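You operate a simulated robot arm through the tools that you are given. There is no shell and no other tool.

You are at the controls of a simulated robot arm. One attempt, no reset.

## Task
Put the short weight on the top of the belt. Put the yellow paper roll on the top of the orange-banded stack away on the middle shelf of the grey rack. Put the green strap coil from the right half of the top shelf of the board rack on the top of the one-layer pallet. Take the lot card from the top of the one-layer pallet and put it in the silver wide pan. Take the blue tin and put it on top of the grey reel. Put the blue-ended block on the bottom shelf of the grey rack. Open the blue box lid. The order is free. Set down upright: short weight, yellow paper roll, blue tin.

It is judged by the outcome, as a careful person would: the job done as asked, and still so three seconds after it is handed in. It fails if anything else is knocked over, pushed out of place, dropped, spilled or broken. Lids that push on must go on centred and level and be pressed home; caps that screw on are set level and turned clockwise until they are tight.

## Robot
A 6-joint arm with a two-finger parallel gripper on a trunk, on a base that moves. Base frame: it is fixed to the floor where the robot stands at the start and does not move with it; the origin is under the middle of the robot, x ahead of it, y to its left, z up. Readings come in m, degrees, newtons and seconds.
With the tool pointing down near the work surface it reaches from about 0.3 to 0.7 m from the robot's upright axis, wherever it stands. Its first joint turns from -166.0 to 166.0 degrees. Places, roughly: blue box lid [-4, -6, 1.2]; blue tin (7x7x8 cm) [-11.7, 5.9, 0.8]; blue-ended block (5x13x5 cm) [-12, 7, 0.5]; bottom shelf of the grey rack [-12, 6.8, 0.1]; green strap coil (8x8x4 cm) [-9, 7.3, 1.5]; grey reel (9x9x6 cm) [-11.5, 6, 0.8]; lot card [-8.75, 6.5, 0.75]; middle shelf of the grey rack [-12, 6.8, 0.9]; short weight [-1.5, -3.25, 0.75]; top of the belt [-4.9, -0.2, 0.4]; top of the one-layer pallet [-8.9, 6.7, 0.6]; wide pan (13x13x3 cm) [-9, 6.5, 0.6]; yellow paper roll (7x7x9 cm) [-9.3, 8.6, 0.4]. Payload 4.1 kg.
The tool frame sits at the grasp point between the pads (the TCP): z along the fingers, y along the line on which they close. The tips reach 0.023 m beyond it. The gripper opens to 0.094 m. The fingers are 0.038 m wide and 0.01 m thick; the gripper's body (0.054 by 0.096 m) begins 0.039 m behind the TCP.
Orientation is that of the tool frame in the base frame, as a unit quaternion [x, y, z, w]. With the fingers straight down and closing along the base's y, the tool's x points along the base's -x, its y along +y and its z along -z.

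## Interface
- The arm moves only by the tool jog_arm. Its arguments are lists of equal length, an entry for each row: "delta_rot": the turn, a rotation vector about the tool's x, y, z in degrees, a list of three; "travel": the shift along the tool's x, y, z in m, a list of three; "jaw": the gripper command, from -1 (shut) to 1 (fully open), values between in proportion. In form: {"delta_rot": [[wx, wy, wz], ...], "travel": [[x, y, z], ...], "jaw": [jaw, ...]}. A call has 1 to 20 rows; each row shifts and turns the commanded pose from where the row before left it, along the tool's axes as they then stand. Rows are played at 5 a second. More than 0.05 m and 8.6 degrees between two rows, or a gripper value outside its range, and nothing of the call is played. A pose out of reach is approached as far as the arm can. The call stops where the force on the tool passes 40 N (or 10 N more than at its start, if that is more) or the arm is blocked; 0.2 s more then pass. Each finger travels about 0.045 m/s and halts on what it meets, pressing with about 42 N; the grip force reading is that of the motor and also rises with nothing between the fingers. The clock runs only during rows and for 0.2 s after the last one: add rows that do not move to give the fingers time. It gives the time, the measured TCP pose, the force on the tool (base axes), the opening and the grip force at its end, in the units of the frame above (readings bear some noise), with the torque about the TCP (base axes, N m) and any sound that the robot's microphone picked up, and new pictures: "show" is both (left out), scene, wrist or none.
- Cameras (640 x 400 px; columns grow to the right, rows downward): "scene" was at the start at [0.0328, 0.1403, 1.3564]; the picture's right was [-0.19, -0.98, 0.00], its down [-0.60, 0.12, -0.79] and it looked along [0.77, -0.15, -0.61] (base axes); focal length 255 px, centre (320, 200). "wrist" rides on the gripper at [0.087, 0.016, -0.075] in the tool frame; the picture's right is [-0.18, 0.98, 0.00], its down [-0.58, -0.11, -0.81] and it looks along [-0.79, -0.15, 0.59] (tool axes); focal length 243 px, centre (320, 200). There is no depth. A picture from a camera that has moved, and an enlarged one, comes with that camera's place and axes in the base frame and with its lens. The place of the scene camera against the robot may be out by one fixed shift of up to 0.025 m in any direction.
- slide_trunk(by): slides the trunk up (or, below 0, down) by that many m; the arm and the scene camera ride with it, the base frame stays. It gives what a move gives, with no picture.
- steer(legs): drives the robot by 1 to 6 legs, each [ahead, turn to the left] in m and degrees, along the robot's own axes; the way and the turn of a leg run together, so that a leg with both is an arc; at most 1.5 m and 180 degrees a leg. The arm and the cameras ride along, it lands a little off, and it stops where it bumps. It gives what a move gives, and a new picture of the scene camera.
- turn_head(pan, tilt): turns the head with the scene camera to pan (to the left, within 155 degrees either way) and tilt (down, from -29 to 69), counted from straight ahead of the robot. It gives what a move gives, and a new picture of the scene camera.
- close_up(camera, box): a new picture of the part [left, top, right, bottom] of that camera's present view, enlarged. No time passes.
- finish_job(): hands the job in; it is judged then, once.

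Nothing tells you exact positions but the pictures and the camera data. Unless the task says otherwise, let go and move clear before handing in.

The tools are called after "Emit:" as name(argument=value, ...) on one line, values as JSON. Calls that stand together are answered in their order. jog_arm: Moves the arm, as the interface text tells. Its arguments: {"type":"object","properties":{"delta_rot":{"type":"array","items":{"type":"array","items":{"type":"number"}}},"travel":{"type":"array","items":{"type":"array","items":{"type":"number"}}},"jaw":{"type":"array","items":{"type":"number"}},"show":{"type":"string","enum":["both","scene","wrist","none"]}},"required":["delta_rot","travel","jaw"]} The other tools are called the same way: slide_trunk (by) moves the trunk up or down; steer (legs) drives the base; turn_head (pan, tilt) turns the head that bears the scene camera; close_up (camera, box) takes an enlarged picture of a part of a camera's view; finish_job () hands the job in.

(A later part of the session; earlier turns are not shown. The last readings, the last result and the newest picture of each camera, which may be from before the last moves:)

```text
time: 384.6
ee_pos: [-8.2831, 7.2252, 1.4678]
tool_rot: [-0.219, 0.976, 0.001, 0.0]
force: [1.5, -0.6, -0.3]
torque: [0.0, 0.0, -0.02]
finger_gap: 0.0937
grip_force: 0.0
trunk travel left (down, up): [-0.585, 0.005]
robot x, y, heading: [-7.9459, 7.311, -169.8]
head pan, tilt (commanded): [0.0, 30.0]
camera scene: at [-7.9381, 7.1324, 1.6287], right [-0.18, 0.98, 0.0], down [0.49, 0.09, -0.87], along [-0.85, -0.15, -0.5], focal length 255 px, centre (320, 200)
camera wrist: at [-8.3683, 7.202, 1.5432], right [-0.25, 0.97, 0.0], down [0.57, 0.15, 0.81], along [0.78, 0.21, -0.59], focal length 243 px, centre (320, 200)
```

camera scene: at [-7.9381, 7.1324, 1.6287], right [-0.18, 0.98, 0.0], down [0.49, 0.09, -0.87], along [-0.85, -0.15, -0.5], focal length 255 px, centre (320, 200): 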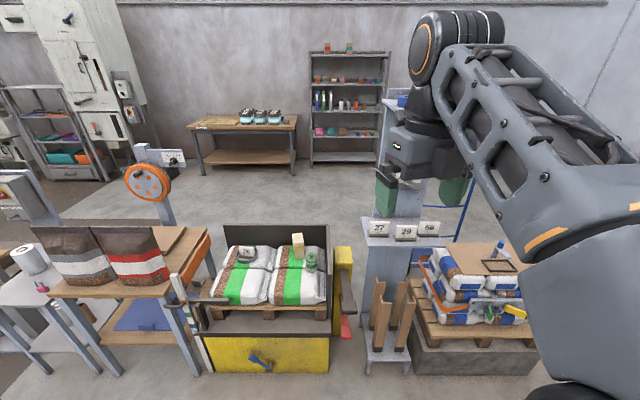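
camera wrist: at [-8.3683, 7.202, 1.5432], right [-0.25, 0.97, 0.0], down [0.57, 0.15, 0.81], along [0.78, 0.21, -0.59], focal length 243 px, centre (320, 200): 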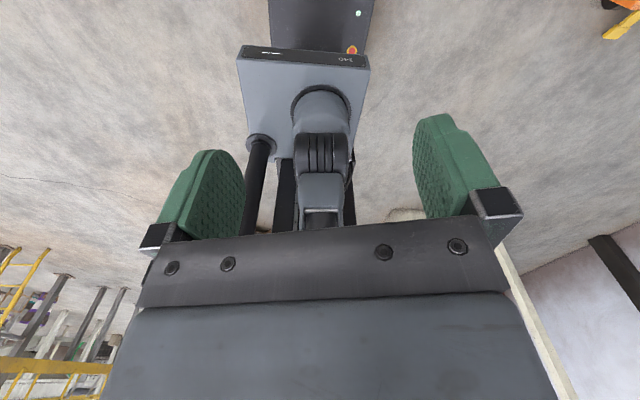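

The flip works. I'll finish the turn, move the tool outward a little and tilt it 40° forward.

Emit:
jog_arm(delta_rot=[[0, 0, 7.7], [0, 0, 7.7], [0, 0, 0], [0, 0, 0], [0, 0, 0], [0, 8, 0], [0, 8, 0], [0, 8, 0], [0, 8, 0], [0, 8, 0]], travel=[[0, 0, 0.02], [0, 0, 0.02], [0.04, 0, 0], [0.04, 0, 0], [0.04, 0, 0], [0.02, 0, 0], [0.02, 0, 0], [0, 0, 0], [0, 0, 0], [0, 0, 0]], jaw=[1, 1, 1, 1, 1, 1, 1, 1, 1, 1], show="both")

```text
time: 386.8
ee_pos: [-8.4495, 7.2743, 1.4313]
tool_rot: [-0.083, 0.936, -0.031, -0.342]
force: [-0.5, 1.2, 0.0]
torque: [0.01, 0.0, -0.01]
finger_gap: 0.0942
grip_force: 0.0
out of reach, approached as far as the arm can: row 1, 2, 3, 4, 5
trunk travel left (down, up): [-0.585, 0.005]
robot x, y, heading: [-7.9463, 7.3129, -169.9]
head pan, tilt (commanded): [0.0, 30.0]
camera scene: at [-7.9378, 7.1324, 1.6287], right [-0.18, 0.98, 0.0], down [0.49, 0.09, -0.87], along [-0.85, -0.15, -0.5], focal length 255 px, centre (320, 200)
camera wrist: at [-8.4698, 7.2864, 1.5445], right [-0.03, 0.99, -0.12], down [0.97, 0.06, 0.24], along [0.25, -0.11, -0.96], focal length 243 px, centre (320, 200)
```

scene: 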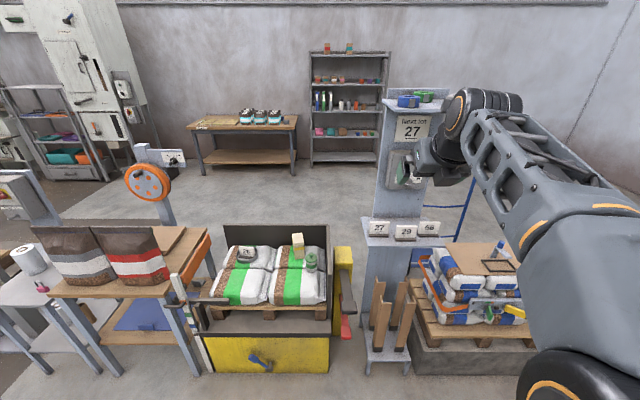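
wrist: 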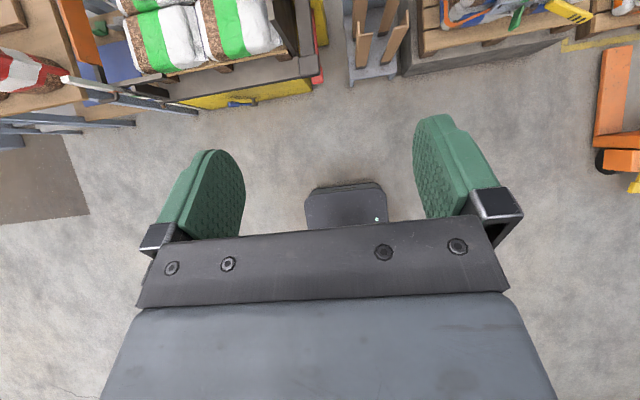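

The flipped, tilted pose works. I need to raise it above the coils before driving in, so I'll see how high it can go.

Emit:
jog_arm(delta_rot=[[0, 0, 0], [0, 0, 0], [0, 0, 0], [0, 0, 0], [0, 0, 0]], travel=[[0.026, 0, -0.031], [0.026, 0, -0.031], [0.026, 0, -0.031], [0.026, 0, -0.031], [0.02, 0, -0.023]], jaw=[1, 1, 1, 1, 1], show="none")

```text
time: 388.0
ee_pos: [-8.4377, 7.2875, 1.5864]
tool_rot: [-0.084, 0.936, -0.029, -0.341]
force: [-0.5, -0.4, 0.9]
torque: [-0.01, 0.01, 0.0]
finger_gap: 0.0939
grip_force: 0.0
out of reach, approached as far as the arm can: row 4, 5
trunk travel left (down, up): [-0.585, 0.005]
robot x, y, heading: [-7.944, 7.3103, -169.9]
head pan, tilt (commanded): [0.0, 30.0]
```

The tool is at z 1.586, above the coils. I'll drive in to the rack, with the base stopping short of the stool.

Emit:
steer(legs=[[0, -20], [0.5, 0], [0, 20]])

Emit:
jog_arm(delta_rot=[[0, 0, 0]], travel=[[0, 0, 0]], jaw=[1], show="both")

```text
time: 393.1
ee_pos: [-8.9234, 7.3732, 1.5867]
tool_rot: [-0.083, 0.936, -0.028, -0.342]
force: [-0.7, -0.2, 0.8]
torque: [0.0, -0.01, -0.05]
finger_gap: 0.0942
grip_force: 0.0
trunk travel left (down, up): [-0.585, 0.005]
robot x, y, heading: [-8.4321, 7.3942, -170.0]
head pan, tilt (commanded): [0.0, 30.0]
camera scene: at [-8.4249, 7.2159, 1.6286], right [-0.17, 0.98, 0.0], down [0.49, 0.09, -0.87], along [-0.85, -0.15, -0.5], focal length 255 px, centre (320, 200)
```

scene: 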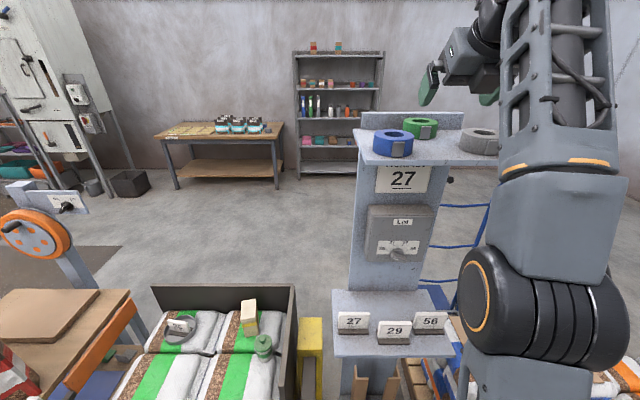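

```text
time: 393.5
ee_pos: [-8.924, 7.3729, 1.5865]
tool_rot: [-0.084, 0.936, -0.029, -0.342]
force: [0.2, -1.4, 0.7]
torque: [-0.01, 0.02, 0.02]
finger_gap: 0.094
grip_force: 0.1
trunk travel left (down, up): [-0.585, 0.005]
robot x, y, heading: [-8.4325, 7.3953, -170.2]
head pan, tilt (commanded): [0.0, 30.0]
camera scene: at [-8.425, 7.2162, 1.6287], right [-0.17, 0.98, 0.0], down [0.49, 0.09, -0.87], along [-0.85, -0.15, -0.5], focal length 255 px, centre (320, 200)
camera wrist: at [-8.9438, 7.3847, 1.7], right [-0.03, 0.99, -0.12], down [0.97, 0.06, 0.24], along [0.25, -0.1, -0.96], focal length 243 px, centre (320, 200)
```

scene: 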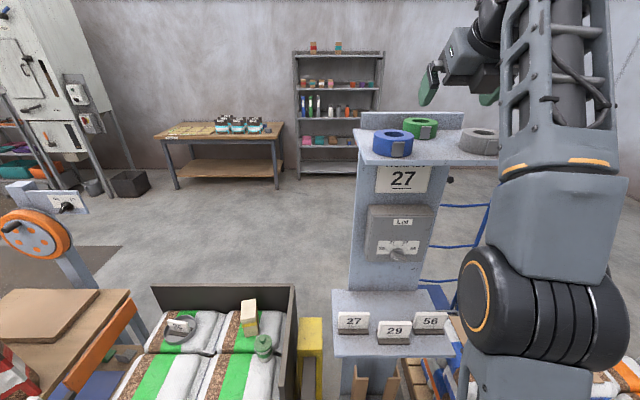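
wrist: 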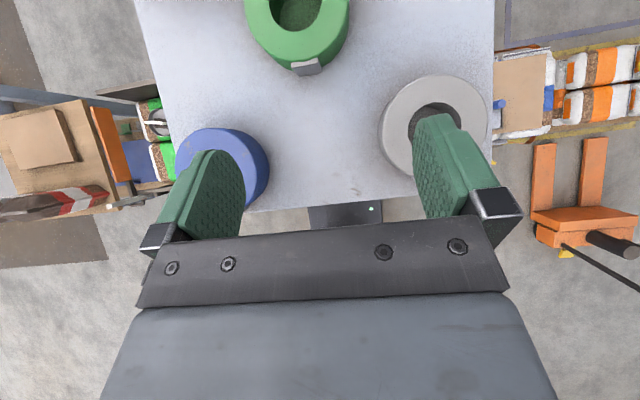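

From right above, the green coil is at (-9.034, 7.340) with clear space around it. I'll move to a pre-grasp point 7 cm back along the tool axis.

Emit:
jog_arm(delta_rot=[[0, 0, 0], [0, 0, 0], [0, 0, 0]], travel=[[0.008, -0.005, 0.027], [0.008, -0.004, 0.027], [0.008, -0.004, 0.026]], jaw=[1, 1, 1], show="both")

Emit:
close_up(camera="wrist", box=[160, 0, 480, 240])

```text
time: 394.3
ee_pos: [-8.987, 7.3572, 1.5364]
tool_rot: [-0.086, 0.935, -0.029, -0.342]
force: [-0.4, -0.1, 0.3]
torque: [0.02, -0.02, -0.03]
finger_gap: 0.0938
grip_force: 0.1
out of reach, approached as far as the arm can: row 2, 3
trunk travel left (down, up): [-0.585, 0.005]
robot x, y, heading: [-8.4315, 7.392, -169.8]
head pan, tilt (commanded): [0.0, 30.0]
camera scene: at [-8.4256, 7.2163, 1.6287], right [-0.17, 0.98, 0.0], down [0.49, 0.09, -0.87], along [-0.85, -0.15, -0.5], focal length 255 px, centre (320, 200)
camera wrist: at [-9.0092, 7.3692, 1.6494], right [-0.04, 0.99, -0.11], down [0.97, 0.07, 0.24], along [0.25, -0.1, -0.96], focal length 243 px, centre (320, 200)
```

scene: 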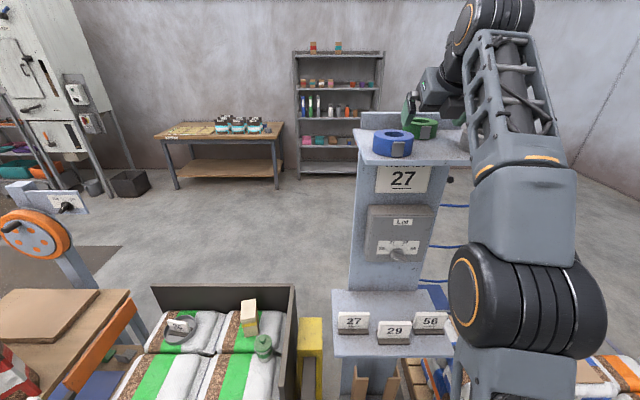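
wrist: 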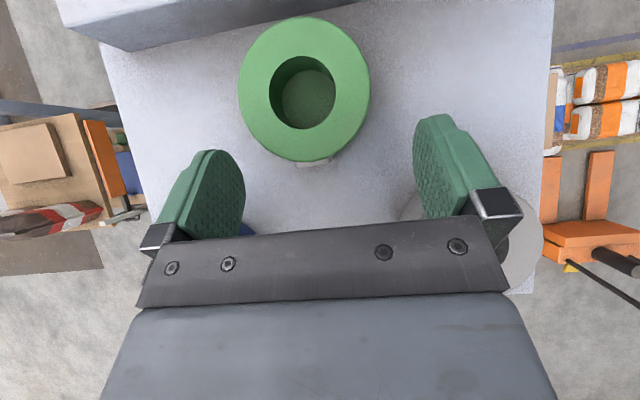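

```text
1.67 times, centred on (320, 120) of wrist
camera zoom: at [-9.0092, 7.3692, 1.6494], right [-0.04, 0.99, -0.11], down [0.97, 0.07, 0.24], along [0.25, -0.1, -0.96], focal length 404 px, centre (320, 333)
```

zoom: 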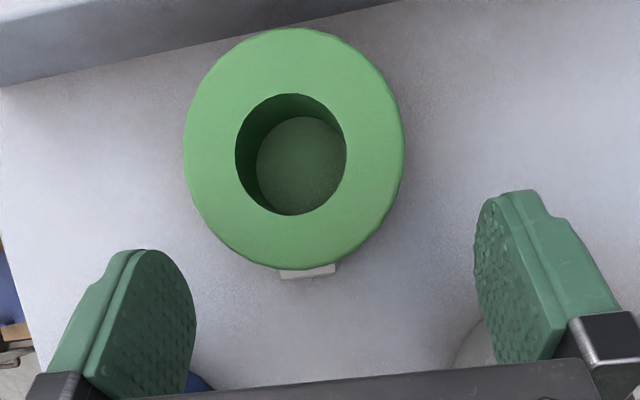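

The coil is lined up, but the arm is near its limit. I'll creep the base 3 cm closer and look again.

Emit:
steer(legs=[[0.03, 0]])

Emit:
jog_arm(delta_rot=[[0, 0, 0]], travel=[[0, 0, 0]], jaw=[1], show="wrist")

Emit:
close_up(camera="wrist", box=[160, 0, 480, 240])

```text
time: 395.1
ee_pos: [-9.0194, 7.3509, 1.535]
tool_rot: [-0.086, 0.936, -0.029, -0.34]
force: [-1.0, -0.8, -0.1]
torque: [0.0, 0.02, -0.04]
finger_gap: 0.0941
grip_force: 0.1
trunk travel left (down, up): [-0.585, 0.005]
robot x, y, heading: [-8.463, 7.392, -170.0]
head pan, tilt (commanded): [0.0, 30.0]
camera scene: at [-8.4566, 7.2108, 1.6286], right [-0.17, 0.98, 0.0], down [0.49, 0.09, -0.87], along [-0.85, -0.15, -0.5], focal length 255 px, centre (320, 200)
```

scene: 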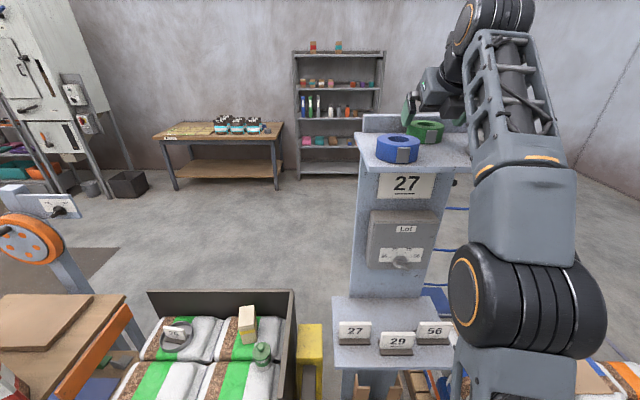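

```text
time: 395.5
ee_pos: [-9.0181, 7.3528, 1.5346]
tool_rot: [-0.086, 0.936, -0.029, -0.341]
force: [0.6, -0.8, -0.8]
torque: [0.0, -0.02, 0.01]
finger_gap: 0.094
grip_force: 0.1
trunk travel left (down, up): [-0.585, 0.005]
robot x, y, heading: [-8.4624, 7.3889, -170.2]
head pan, tilt (commanded): [0.0, 30.0]
camera wrist: at [-9.0387, 7.3641, 1.6493], right [-0.04, 0.99, -0.11], down [0.97, 0.07, 0.24], along [0.25, -0.1, -0.96], focal length 243 px, centre (320, 200)
```

wrist: 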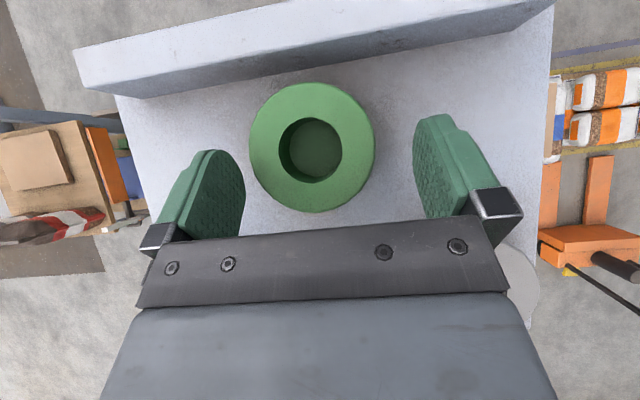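

```text
1.67 times, centred on (320, 120) of wrist
camera zoom: at [-9.0387, 7.3641, 1.6493], right [-0.04, 0.99, -0.11], down [0.97, 0.07, 0.24], along [0.25, -0.1, -0.96], focal length 404 px, centre (320, 333)
```

zoom: 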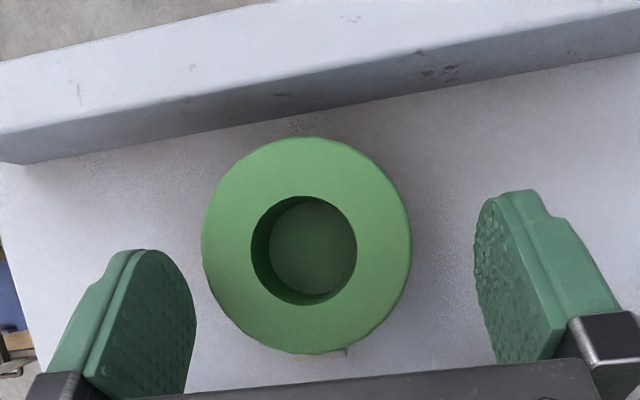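

The coil's top centre sits 10 mm back and 7 mm south of the tool axis. I'll correct that and advance along the axis so the fingers straddle it.

Emit:
jog_arm(delta_rot=[[0, 0, 0], [0, 0, 0], [0, 0, 0]], travel=[[-0.018, -0.0073, 0], [0, 0, 0.024], [0, 0, 0.024]], jaw=[1, 1, 1], show="both")

Emit:
close_up(camera="wrist", box=[160, 40, 480, 280])

```text
time: 396.2
ee_pos: [-9.0171, 7.3446, 1.5119]
tool_rot: [-0.085, 0.929, -0.03, -0.358]
force: [3.9, 1.6, 14.9]
torque: [-0.75, -0.26, 0.47]
finger_gap: 0.0937
grip_force: 0.1
trunk travel left (down, up): [-0.585, 0.005]
robot x, y, heading: [-8.4593, 7.3875, -169.7]
head pan, tilt (commanded): [0.0, 30.0]
stopped in row 3: the force on the tool passed its limit at 50 N (the readings are from after the stop); the commanded pose is now the measured one
camera scene: at [-8.4519, 7.2117, 1.6289], right [-0.17, 0.98, 0.0], down [0.49, 0.09, -0.87], along [-0.85, -0.15, -0.5], focal length 255 px, centre (320, 200)
camera wrist: at [-9.0339, 7.3567, 1.6259], right [-0.04, 0.99, -0.12], down [0.98, 0.07, 0.21], along [0.21, -0.11, -0.97], focal length 243 px, centre (320, 200)
```

scene: 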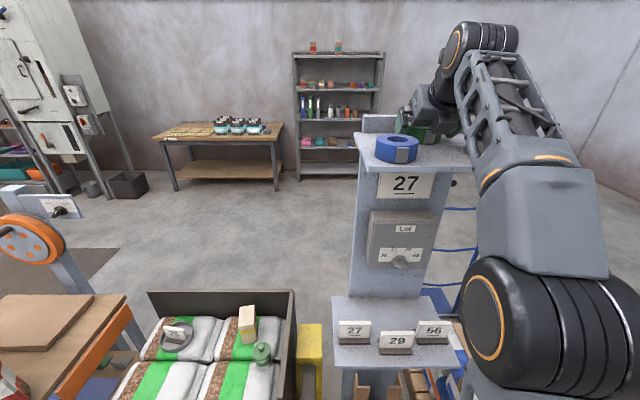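
wrist: 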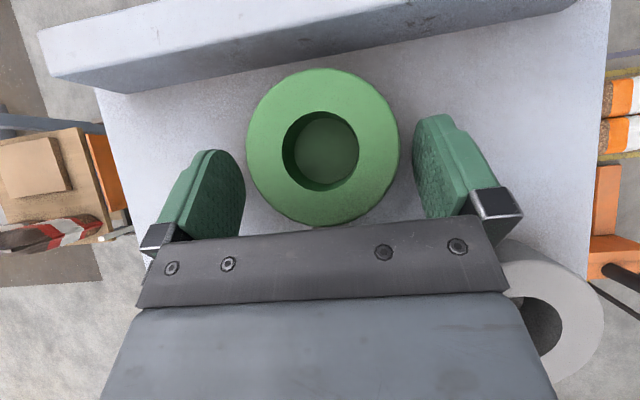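

```text
1.67 times, centred on (320, 160) of wrist
camera zoom: at [-9.0339, 7.3567, 1.6259], right [-0.04, 0.99, -0.12], down [0.98, 0.07, 0.21], along [0.21, -0.11, -0.97], focal length 404 px, centre (320, 267)
```

zoom: 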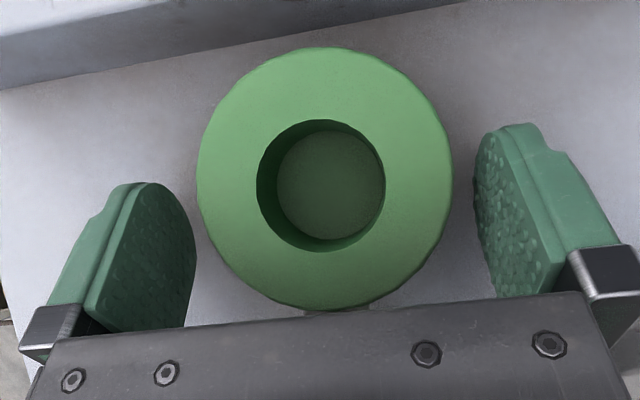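

Something stopped me at 50 N. I'll look closely before moving.

Emit:
close_up(camera="scene", box=[350, 90, 490, 190])

Emit:
close_up(camera="wrist", box=[130, 120, 290, 260])

Emit:
close_up(camera="wrist", box=[380, 90, 620, 400])

```text
4.00 times, centred on (420, 140) of scene
camera zoom: at [-8.4519, 7.2117, 1.6289], right [-0.17, 0.98, 0.0], down [0.49, 0.09, -0.87], along [-0.85, -0.15, -0.5], focal length 1021 px, centre (-80, 440)
```

zoom: 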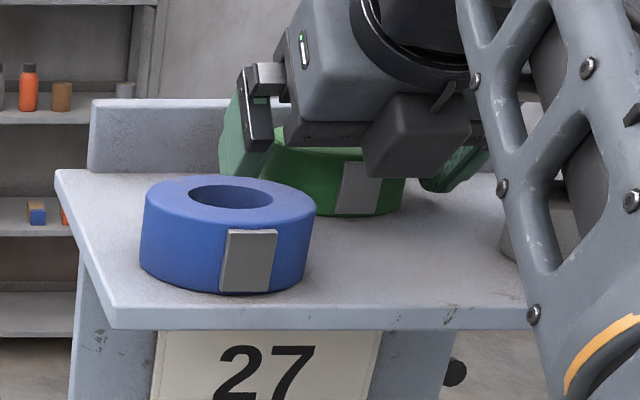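

```text
2.86 times, centred on (210, 190) of wrist
camera zoom: at [-9.0339, 7.3567, 1.6259], right [-0.04, 0.99, -0.12], down [0.98, 0.07, 0.21], along [0.21, -0.11, -0.97], focal length 693 px, centre (634, 229)
```

zoom: 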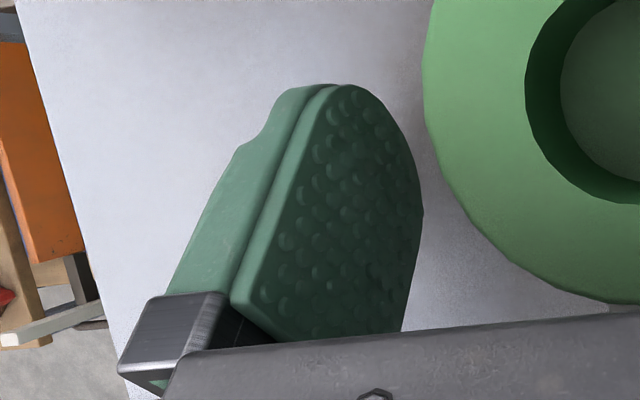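

```text
1.29 times, centred on (500, 245) of wrist
camera zoom: at [-9.0339, 7.3567, 1.6259], right [-0.04, 0.99, -0.12], down [0.98, 0.07, 0.21], along [0.21, -0.11, -0.97], focal length 313 px, centre (88, 142)
```

zoom: 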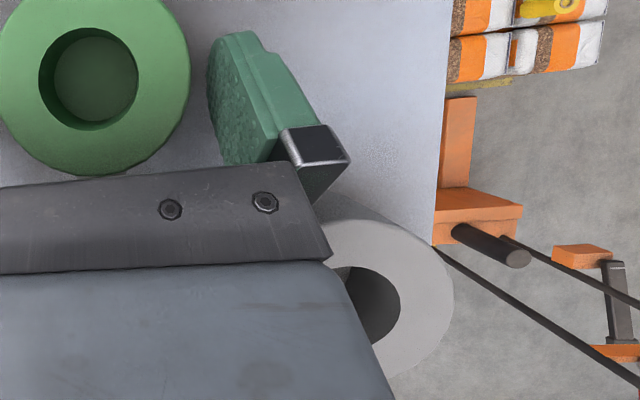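

The south finger tip came down on the coil's edge: it is almost touching, while the north side has 7 mm to spare. I'll back off, shift about 3.5 mm south and check again before advancing.

Emit:
jog_arm(delta_rot=[[0, 0, 0], [0, -2, 0]], travel=[[0, 0, -0.02], [0, -0.0035, 0]], jaw=[1, 1], show="wrist")

Emit:
close_up(camera="wrist", box=[160, 40, 480, 280])

```text
time: 396.9
ee_pos: [-9.0079, 7.3443, 1.5213]
tool_rot: [-0.089, 0.937, -0.029, -0.337]
force: [-0.4, 0.0, 0.0]
torque: [0.01, -0.01, 0.04]
finger_gap: 0.094
grip_force: 0.1
trunk travel left (down, up): [-0.585, 0.005]
robot x, y, heading: [-8.4629, 7.388, -169.8]
head pan, tilt (commanded): [0.0, 30.0]
camera wrist: at [-9.0305, 7.3559, 1.6339], right [-0.04, 0.99, -0.11], down [0.96, 0.07, 0.25], along [0.26, -0.1, -0.96], focal length 243 px, centre (320, 200)
```

wrist: 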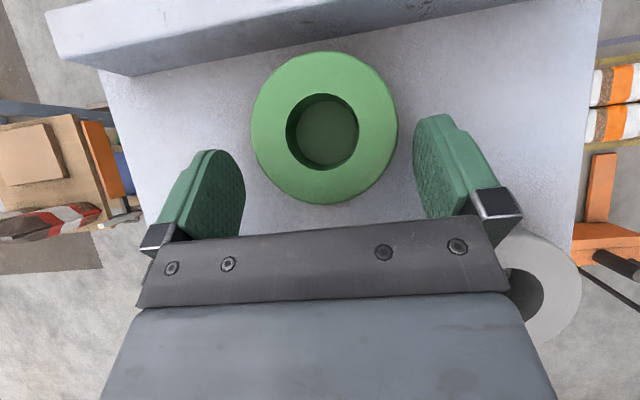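

```text
1.67 times, centred on (320, 160) of wrist
camera zoom: at [-9.0305, 7.3559, 1.6339], right [-0.04, 0.99, -0.11], down [0.96, 0.07, 0.25], along [0.26, -0.1, -0.96], focal length 404 px, centre (320, 267)
```

zoom: 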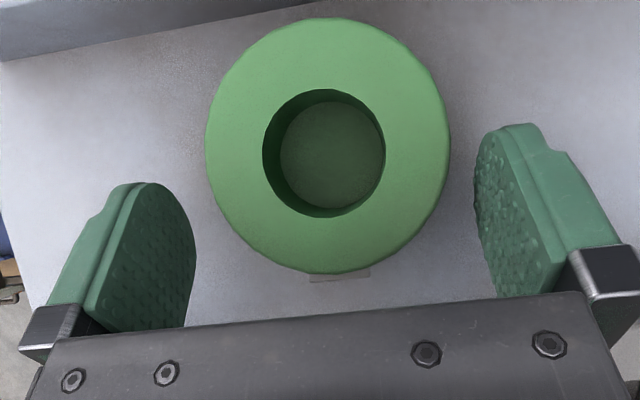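

I'll shift another 2.5 mm south so the gaps match, then advance in smaller steps.

Emit:
jog_arm(delta_rot=[[0, 0, 0], [0, 0, 0]], travel=[[-0.0025, -0.0028, 0], [0, 0, 0.015]], jaw=[1, 1], show="wrist")

Emit:
close_up(camera="wrist", box=[160, 40, 480, 280])

```text
time: 397.4
ee_pos: [-9.0112, 7.3437, 1.5127]
tool_rot: [-0.088, 0.935, -0.03, -0.342]
force: [5.6, 2.2, 16.7]
torque: [-0.81, -0.3, 0.31]
finger_gap: 0.0938
grip_force: 0.1
out of reach, approached as far as the arm can: row 1
trunk travel left (down, up): [-0.585, 0.005]
robot x, y, heading: [-8.4623, 7.3881, -169.8]
head pan, tilt (commanded): [0.0, 30.0]
camera wrist: at [-9.0318, 7.3557, 1.6254], right [-0.04, 0.99, -0.11], down [0.97, 0.07, 0.24], along [0.25, -0.1, -0.96], focal length 243 px, centre (320, 200)
```

wrist: 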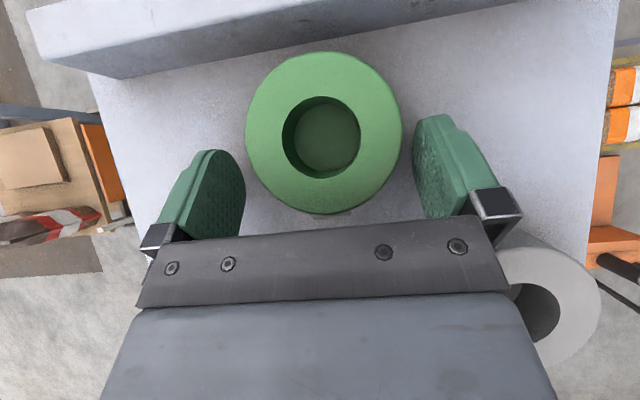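

```text
1.67 times, centred on (320, 160) of wrist
camera zoom: at [-9.0318, 7.3557, 1.6254], right [-0.04, 0.99, -0.11], down [0.97, 0.07, 0.24], along [0.25, -0.1, -0.96], focal length 404 px, centre (320, 267)
```

zoom: 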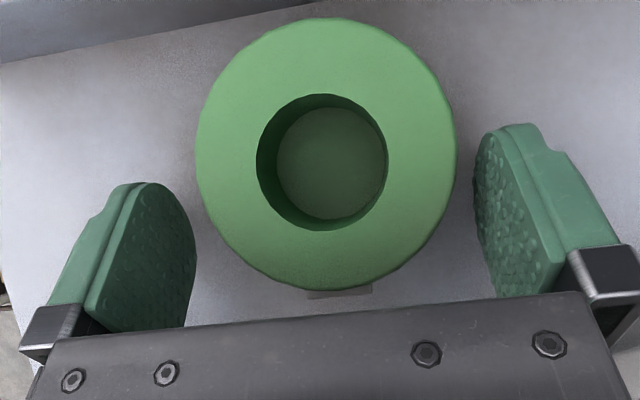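

Contact again at the same height, on the south side but not with the green coil. I'll look at the scene view closely to find what touches.

Emit:
close_up(camera="scene", box=[380, 100, 480, 170])

Emit:
turn_head(pan=15, tilt=15)

Emit:
close_up(camera="scene", box=[420, 100, 620, 240])

```text
5.71 times, centred on (430, 135) of scene
camera zoom: at [-8.4519, 7.2116, 1.6292], right [-0.17, 0.98, 0.0], down [0.49, 0.09, -0.87], along [-0.85, -0.15, -0.5], focal length 1459 px, centre (-309, 571)
```

zoom: 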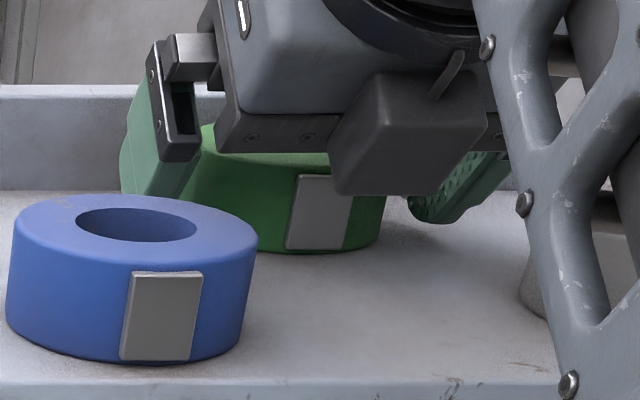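

```text
time: 398.2
ee_pos: [-9.0107, 7.3448, 1.5113]
tool_rot: [-0.088, 0.935, -0.03, -0.342]
force: [-0.9, -0.4, 37.0]
torque: [-1.71, -0.32, -0.03]
finger_gap: 0.0936
grip_force: 0.1
trunk travel left (down, up): [-0.585, 0.005]
robot x, y, heading: [-8.4589, 7.3906, -169.9]
head pan, tilt (commanded): [15.0, 15.0]
camera scene: at [-8.4471, 7.188, 1.6532], right [-0.42, 0.91, 0.0], down [0.23, 0.11, -0.97], along [-0.88, -0.41, -0.26], focal length 255 px, centre (320, 200)
```

scene: 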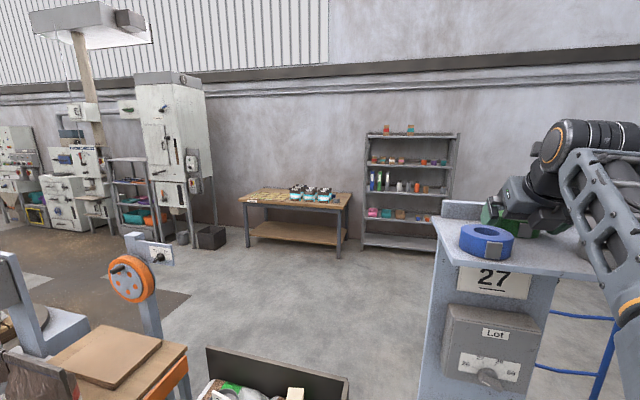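

```text
2.86 times, centred on (520, 170) of scene
camera zoom: at [-8.4471, 7.188, 1.6532], right [-0.42, 0.91, 0.0], down [0.23, 0.11, -0.97], along [-0.88, -0.41, -0.26], focal length 730 px, centre (-251, 286)
```

zoom: 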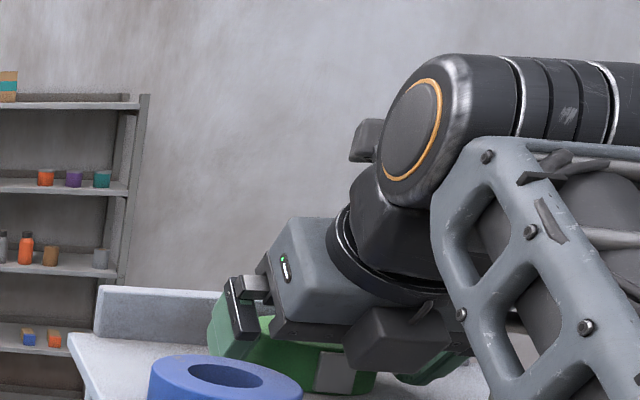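

I can't tell from the views what's touching. The arm is also near its limit, so I'll back off, raise the tool and re-check the force.

Emit:
jog_arm(delta_rot=[[0, 0, 0], [0, 0, 0]], travel=[[0, 0, -0.02], [0, 0, -0.015]], jaw=[1, 1], show="both")

Emit:
close_up(camera="scene", box=[420, 150, 620, 290])

Emit:
close_up(camera="wrist", box=[100, 0, 520, 280])

```text
time: 398.8
ee_pos: [-8.9937, 7.3469, 1.5328]
tool_rot: [-0.089, 0.938, -0.029, -0.335]
force: [-0.8, -0.4, -0.3]
torque: [0.0, -0.03, -0.03]
finger_gap: 0.0942
grip_force: 0.0
trunk travel left (down, up): [-0.585, 0.005]
robot x, y, heading: [-8.4571, 7.3897, -170.2]
head pan, tilt (commanded): [15.0, 15.0]
camera scene: at [-8.4508, 7.1871, 1.6526], right [-0.42, 0.91, 0.0], down [0.23, 0.11, -0.97], along [-0.88, -0.41, -0.26], focal length 255 px, centre (320, 200)
camera wrist: at [-9.0156, 7.3586, 1.646], right [-0.04, 0.99, -0.11], down [0.96, 0.07, 0.26], along [0.26, -0.1, -0.96], focal length 243 px, centre (320, 200)
```

scene: 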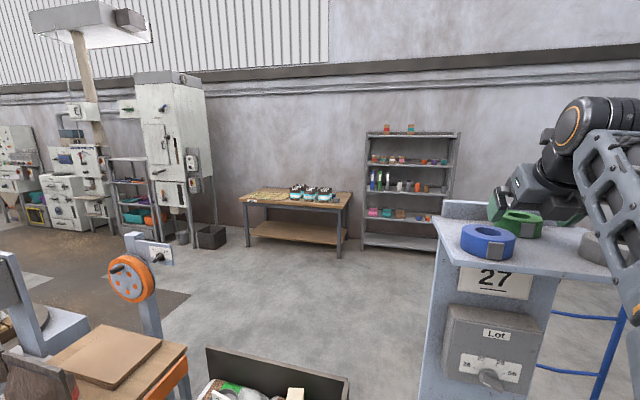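
wrist: 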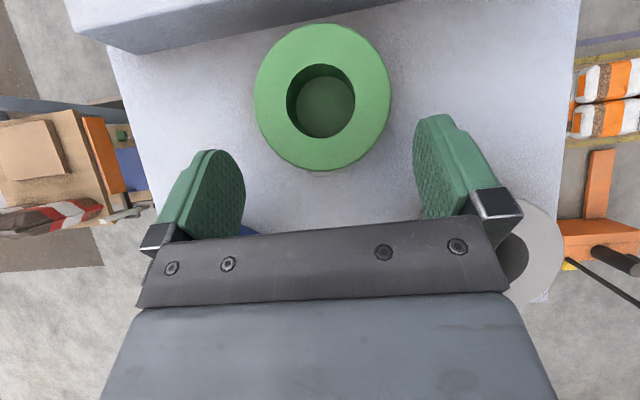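

```text
2.86 times, centred on (520, 220) of scene
camera zoom: at [-8.4508, 7.1871, 1.6526], right [-0.42, 0.91, 0.0], down [0.23, 0.11, -0.97], along [-0.88, -0.41, -0.26], focal length 730 px, centre (-251, 143)
```

zoom: 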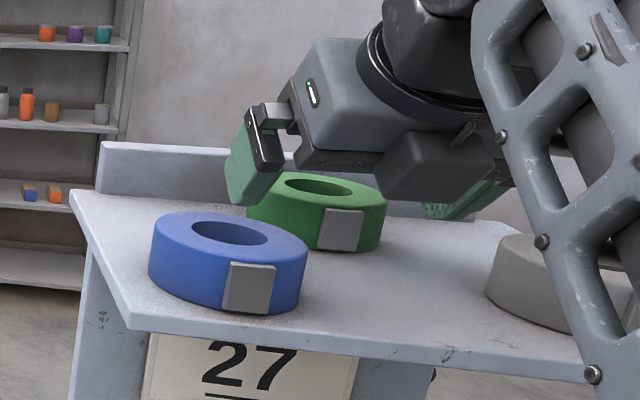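

```text
1.43 times, centred on (310, 140) of wrist
camera zoom: at [-9.0156, 7.3586, 1.646], right [-0.04, 0.99, -0.11], down [0.96, 0.07, 0.26], along [0.26, -0.1, -0.96], focal length 347 px, centre (334, 286)
```

zoom: 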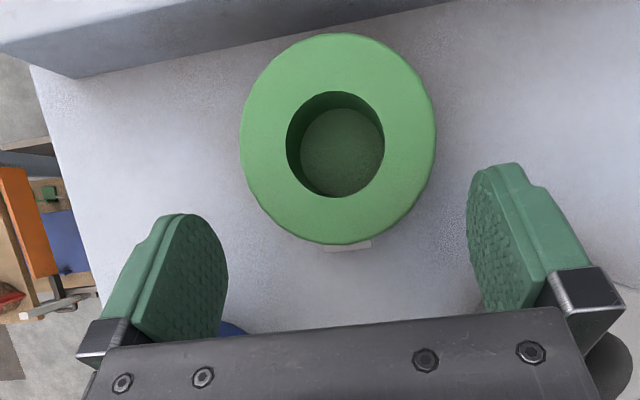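

To settle it I'll measure the shelf's real height: close the fingers and gently touch down on the free spot between the blue and grey coils.

Emit:
jog_arm(delta_rot=[[0, 0, 0], [0, 0, 0], [0, 0, 0], [0, 0, 0], [0, 0, 0], [0, 0, 0]], travel=[[-0.005, 0, -0.03], [-0.0234, 0.0005, -0.0293], [0, 0, 0], [0, 0, 0], [-0.0129, 0, 0.0153], [-0.0065, 0, 0.0077]], jaw=[1, 0.4, -0.4, -1, -1, -1], show="both")

```text
time: 400.2
ee_pos: [-8.9328, 7.3577, 1.5344]
tool_rot: [-0.086, 0.937, -0.029, -0.338]
force: [0.0, 1.0, 0.1]
torque: [0.0, 0.01, 0.03]
finger_gap: 0.0
grip_force: 10.9
trunk travel left (down, up): [-0.585, 0.005]
robot x, y, heading: [-8.4626, 7.3908, -169.7]
head pan, tilt (commanded): [15.0, 15.0]
camera scene: at [-8.4501, 7.1873, 1.6529], right [-0.42, 0.91, 0.0], down [0.23, 0.11, -0.97], along [-0.88, -0.41, -0.26], focal length 255 px, centre (320, 200)
camera wrist: at [-8.9545, 7.3695, 1.6463], right [-0.04, 0.99, -0.11], down [0.97, 0.07, 0.25], along [0.26, -0.1, -0.96], focal length 243 px, centre (320, 200)
```

scene: 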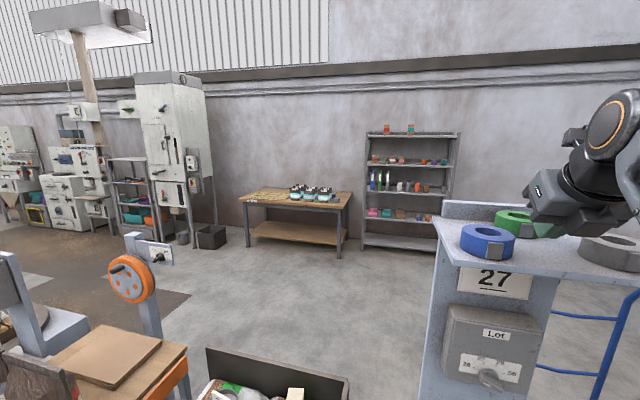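
wrist: 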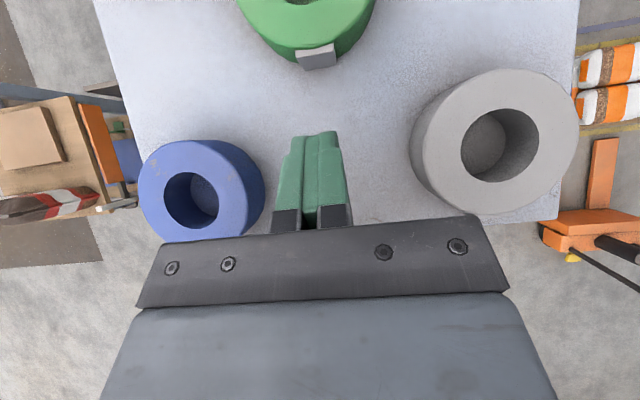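

Emit:
jog_arm(delta_rot=[[0, 0, 0], [0, 0, 0]], travel=[[-0.0097, 0, 0.0115], [-0.0045, 0, 0.0054]], jaw=[-1, -1], show="none")

```text
time: 400.8
ee_pos: [-8.932, 7.3574, 1.512]
tool_rot: [-0.087, 0.937, -0.029, -0.338]
force: [-1.6, -0.6, 3.7]
torque: [-0.04, 0.03, 0.03]
finger_gap: 0.0001
grip_force: 41.8
trunk travel left (down, up): [-0.585, 0.005]
robot x, y, heading: [-8.4643, 7.3908, -169.7]
head pan, tilt (commanded): [15.0, 15.0]
```

The fingers touch at TCP z 1.512, so the shelf is about 2 cm higher than the cameras suggested and the earlier contact was just the shelf. The coil centre is then about (-9.033, 7.345, 1.50). I'll lift, open, and creep 2 cm closer.

Emit:
jog_arm(delta_rot=[[0, 0, 0], [0, 0, 0], [0, 0, 0], [0, 0, 0], [0, 0, 0]], travel=[[0.02, 0, -0.024], [0.016, 0, -0.019], [0, 0, 0], [0, 0, 0], [0, 0, 0]], jaw=[-1, 0, 1, 1, 1], show="none")

Emit:
steer(legs=[[0.02, 0]])

Emit:
jog_arm(delta_rot=[[0, 0, 0]], travel=[[0, 0, 0]], jaw=[1], show="wrist")

```text
time: 402.0
ee_pos: [-8.9336, 7.3573, 1.5661]
tool_rot: [-0.087, 0.937, -0.03, -0.336]
force: [-0.3, -0.5, 0.1]
torque: [0.0, -0.01, 0.01]
finger_gap: 0.0858
grip_force: 0.1
trunk travel left (down, up): [-0.585, 0.005]
robot x, y, heading: [-8.4621, 7.391, -170.0]
head pan, tilt (commanded): [15.0, 15.0]
```

```text
time: 402.8
ee_pos: [-8.9554, 7.3537, 1.5655]
tool_rot: [-0.086, 0.937, -0.029, -0.336]
force: [-0.9, 0.4, -0.4]
torque: [-0.03, -0.02, -0.02]
finger_gap: 0.0939
grip_force: 0.0
trunk travel left (down, up): [-0.585, 0.005]
robot x, y, heading: [-8.4812, 7.3864, -170.1]
head pan, tilt (commanded): [15.0, 15.0]
camera scene: at [-8.4718, 7.1835, 1.6528], right [-0.42, 0.91, 0.0], down [0.24, 0.11, -0.97], along [-0.88, -0.41, -0.26], focal length 255 px, centre (320, 200)
```

scene: 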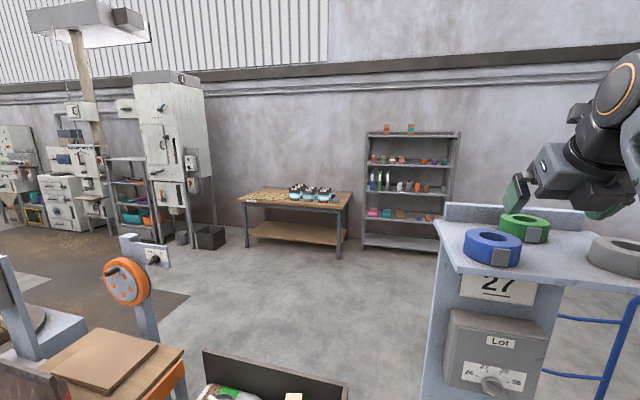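

```text
time: 403.2
ee_pos: [-8.9534, 7.3549, 1.5675]
tool_rot: [-0.086, 0.937, -0.029, -0.337]
force: [-0.8, -0.7, -0.3]
torque: [0.01, 0.02, -0.03]
finger_gap: 0.0938
grip_force: 0.1
trunk travel left (down, up): [-0.585, 0.005]
robot x, y, heading: [-8.4842, 7.3913, -169.7]
head pan, tilt (commanded): [15.0, 15.0]
camera wrist: at [-8.9758, 7.3659, 1.6795], right [-0.04, 0.99, -0.11], down [0.97, 0.07, 0.25], along [0.26, -0.1, -0.96], focal length 243 px, centre (320, 200)
```

wrist: 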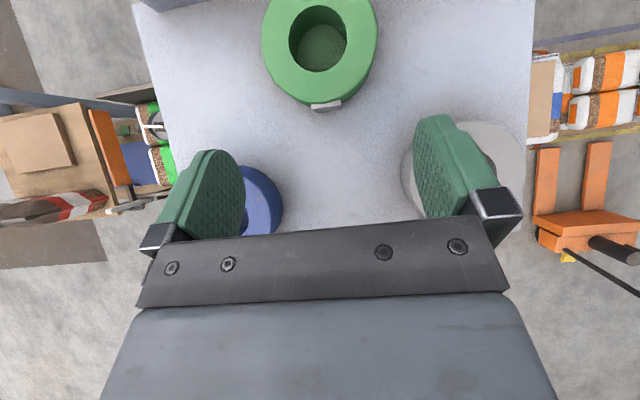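

Emit:
jog_arm(delta_rot=[[0, 0, 0], [0, 0, 0], [0, 0, 0], [0, 0, 0]], travel=[[0.015, 0.002, 0.02], [0.0144, 0.0023, 0.0205], [0, 0, 0.024], [0, 0, 0.022]], jaw=[1, 1, 1, 1], show="both")

Emit:
close_up(camera="wrist", box=[160, 40, 480, 280])

```text
time: 404.2
ee_pos: [-9.0314, 7.344, 1.5175]
tool_rot: [-0.086, 0.937, -0.029, -0.337]
force: [-0.5, 0.5, -0.1]
torque: [0.02, 0.0, 0.01]
finger_gap: 0.0938
grip_force: 0.1
trunk travel left (down, up): [-0.585, 0.005]
robot x, y, heading: [-8.4805, 7.3836, -170.0]
head pan, tilt (commanded): [15.0, 15.0]
camera scene: at [-8.4704, 7.1838, 1.6529], right [-0.42, 0.91, 0.0], down [0.23, 0.11, -0.97], along [-0.88, -0.41, -0.26], focal length 255 px, centre (320, 200)
camera wrist: at [-9.0531, 7.3555, 1.631], right [-0.04, 0.99, -0.11], down [0.97, 0.07, 0.25], along [0.26, -0.1, -0.96], focal length 243 px, centre (320, 200)
```

scene: 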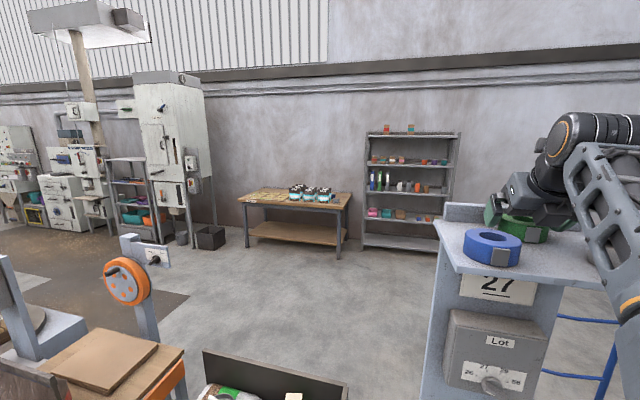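
wrist: 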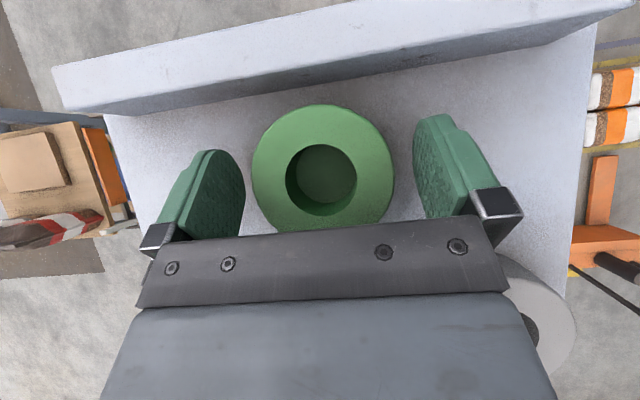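

```text
1.67 times, centred on (320, 160) of wrist
camera zoom: at [-9.0531, 7.3555, 1.631], right [-0.04, 0.99, -0.11], down [0.97, 0.07, 0.25], along [0.26, -0.1, -0.96], focal length 404 px, centre (320, 267)
```

zoom: 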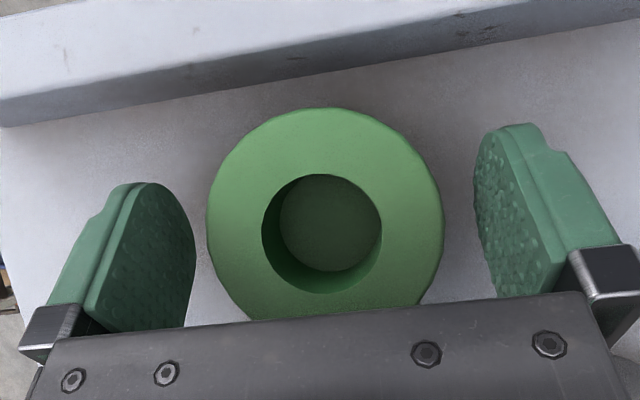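

The coil now sits between the fingers with no contact. I'll close on it.

Emit:
jog_arm(delta_rot=[[0, 0, 0], [0, 0, 0], [0, 0, 0], [0, 0, 0], [0, 0, 0]], travel=[[0, 0, 0], [0, 0, 0], [0, 0, 0], [0, 0, 0], [0, 0, 0]], jaw=[0.6, 0.2, -0.4, -1, -1], show="wrist")

```text
time: 405.4
ee_pos: [-9.0305, 7.3438, 1.5184]
tool_rot: [-0.087, 0.937, -0.029, -0.337]
force: [-0.7, 0.3, 0.2]
torque: [0.05, 0.01, -0.02]
finger_gap: 0.0695
grip_force: 42.1
trunk travel left (down, up): [-0.585, 0.005]
robot x, y, heading: [-8.481, 7.388, -170.0]
head pan, tilt (commanded): [15.0, 15.0]
camera wrist: at [-9.0526, 7.3556, 1.6312], right [-0.04, 0.99, -0.11], down [0.97, 0.07, 0.25], along [0.26, -0.1, -0.96], focal length 243 px, centre (320, 200)
```

wrist: 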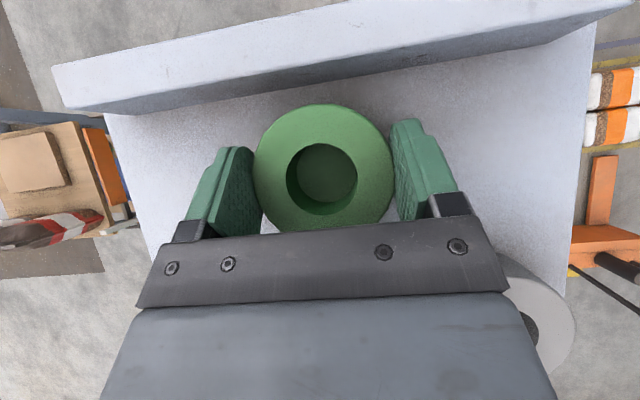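

The coil is gripped (7 cm across). I'll lift it along the tool axis, clear of the other coils.

Emit:
jog_arm(delta_rot=[[0, 0, 0], [0, 0, 0], [0, 0, 0], [0, 0, 0]], travel=[[0.004, 0, -0.02], [0.004, 0, -0.02], [0, 0, -0.02], [0, 0, -0.015]], jaw=[-1, -1, -1, -1], show="both")

```text
time: 406.4
ee_pos: [-8.9877, 7.3568, 1.5771]
tool_rot: [-0.088, 0.937, -0.028, -0.336]
force: [-1.0, -0.5, -0.2]
torque: [0.0, 0.03, -0.01]
finger_gap: 0.07
grip_force: 42.5
out of reach, approached as far as the arm can: row 3, 4
trunk travel left (down, up): [-0.585, 0.005]
robot x, y, heading: [-8.4846, 7.3859, -170.1]
head pan, tilt (commanded): [15.0, 15.0]
camera scene: at [-8.47, 7.1839, 1.6529], right [-0.42, 0.91, 0.0], down [0.23, 0.11, -0.97], along [-0.88, -0.41, -0.26], focal length 255 px, centre (320, 200)
camera wrist: at [-9.0087, 7.369, 1.6895], right [-0.04, 0.99, -0.11], down [0.97, 0.07, 0.25], along [0.26, -0.1, -0.96], focal length 243 px, centre (320, 200)
```

scene: 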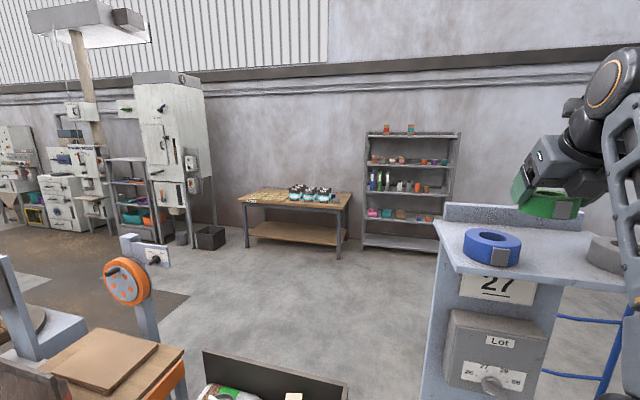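
wrist: 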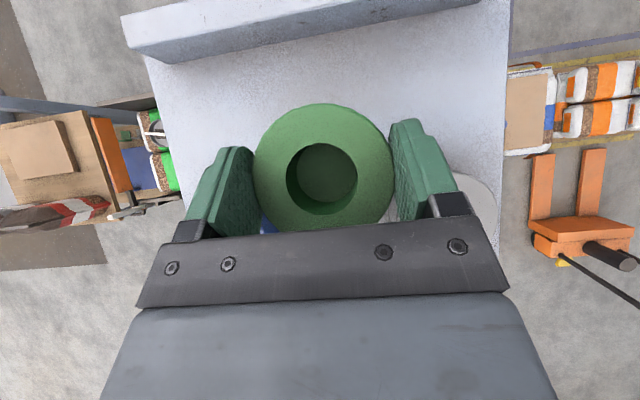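

The coil is clear of its neighbours. I'll reverse straight out, then lower the trunk.

Emit:
steer(legs=[[-0.55, 0]])

Emit:
slide_trunk(by=-0.26)

Emit:
turn_head(pan=0, tilt=30)

```text
time: 409.6
ee_pos: [-8.4464, 7.4518, 1.5756]
tool_rot: [-0.088, 0.937, -0.029, -0.337]
force: [0.0, -0.2, -0.4]
torque: [0.0, -0.01, 0.03]
finger_gap: 0.0698
grip_force: 42.0
trunk travel left (down, up): [-0.585, 0.005]
robot x, y, heading: [-7.941, 7.4792, -170.0]
head pan, tilt (commanded): [15.0, 15.0]
camera scene: at [-7.929, 7.2794, 1.6529], right [-0.42, 0.91, 0.0], down [0.23, 0.11, -0.97], along [-0.87, -0.41, -0.26], focal length 255 px, centre (320, 200)
```

scene: 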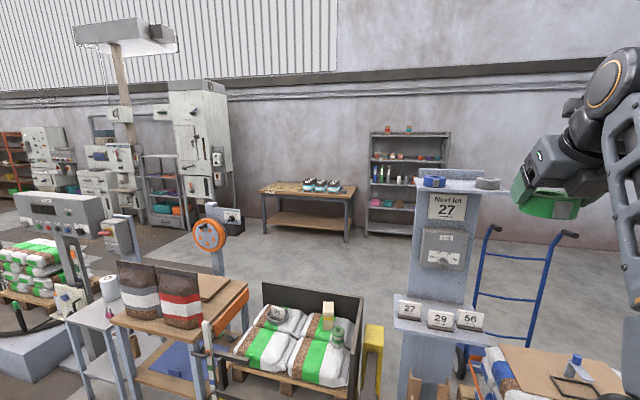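

```text
time: 412.2
ee_pos: [-8.4473, 7.4518, 1.3166]
tool_rot: [-0.089, 0.937, -0.03, -0.337]
force: [-0.5, -0.4, -1.7]
torque: [-0.03, -0.02, 0.0]
finger_gap: 0.0697
grip_force: 42.0
trunk travel left (down, up): [-0.325, 0.265]
robot x, y, heading: [-7.9423, 7.4836, -169.9]
head pan, tilt (commanded): [15.0, 15.0]
```

```text
time: 413.0
ee_pos: [-8.4472, 7.4529, 1.3156]
tool_rot: [-0.088, 0.937, -0.029, -0.337]
force: [-0.6, 0.0, -0.8]
torque: [0.0, 0.0, 0.0]
finger_gap: 0.0696
grip_force: 42.1
trunk travel left (down, up): [-0.325, 0.265]
robot x, y, heading: [-7.9404, 7.4844, -170.0]
head pan, tilt (commanded): [0.0, 30.0]
camera scene: at [-7.9341, 7.303, 1.3688], right [-0.18, 0.98, 0.0], down [0.49, 0.09, -0.87], along [-0.85, -0.15, -0.5], focal length 255 px, centre (320, 200)
```

scene: 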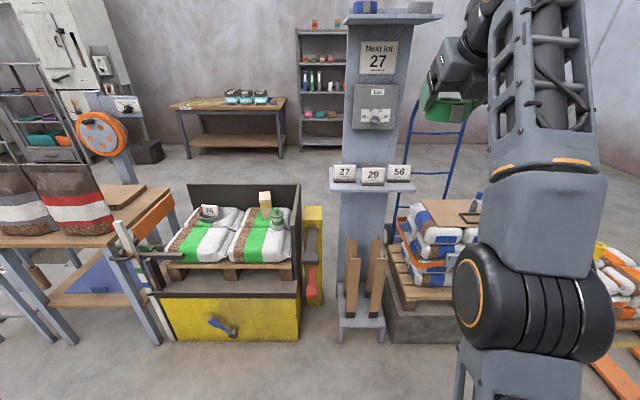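

Emit:
jog_arm(delta_rot=[[0, 0, 0], [0, 0, 0], [0, 0, 0], [0, 0, 0], [0, 0, 0], [0, 0, 0], [0, 0, 0], [0, 0, 0]], travel=[[-0.0255, 0, 0.0308], [-0.0255, 0, 0.0308], [-0.0255, 0, 0.0308], [-0.0255, 0, 0.0308], [-0.0255, 0, 0.0308], [-0.0255, 0, 0.0308], [-0.0255, 0, 0.0308], [-0.0255, 0, 0.0308]], jaw=[-1, -1, -1, -1, -1, -1, -1, -1], show="none")

```text
time: 414.8
ee_pos: [-8.4469, 7.4527, 0.9945]
tool_rot: [-0.09, 0.937, -0.029, -0.338]
force: [-0.6, -0.9, -0.8]
torque: [-0.04, 0.01, -0.03]
finger_gap: 0.0692
grip_force: 42.3
trunk travel left (down, up): [-0.325, 0.265]
robot x, y, heading: [-7.9418, 7.4794, -169.8]
head pan, tilt (commanded): [0.0, 30.0]
```

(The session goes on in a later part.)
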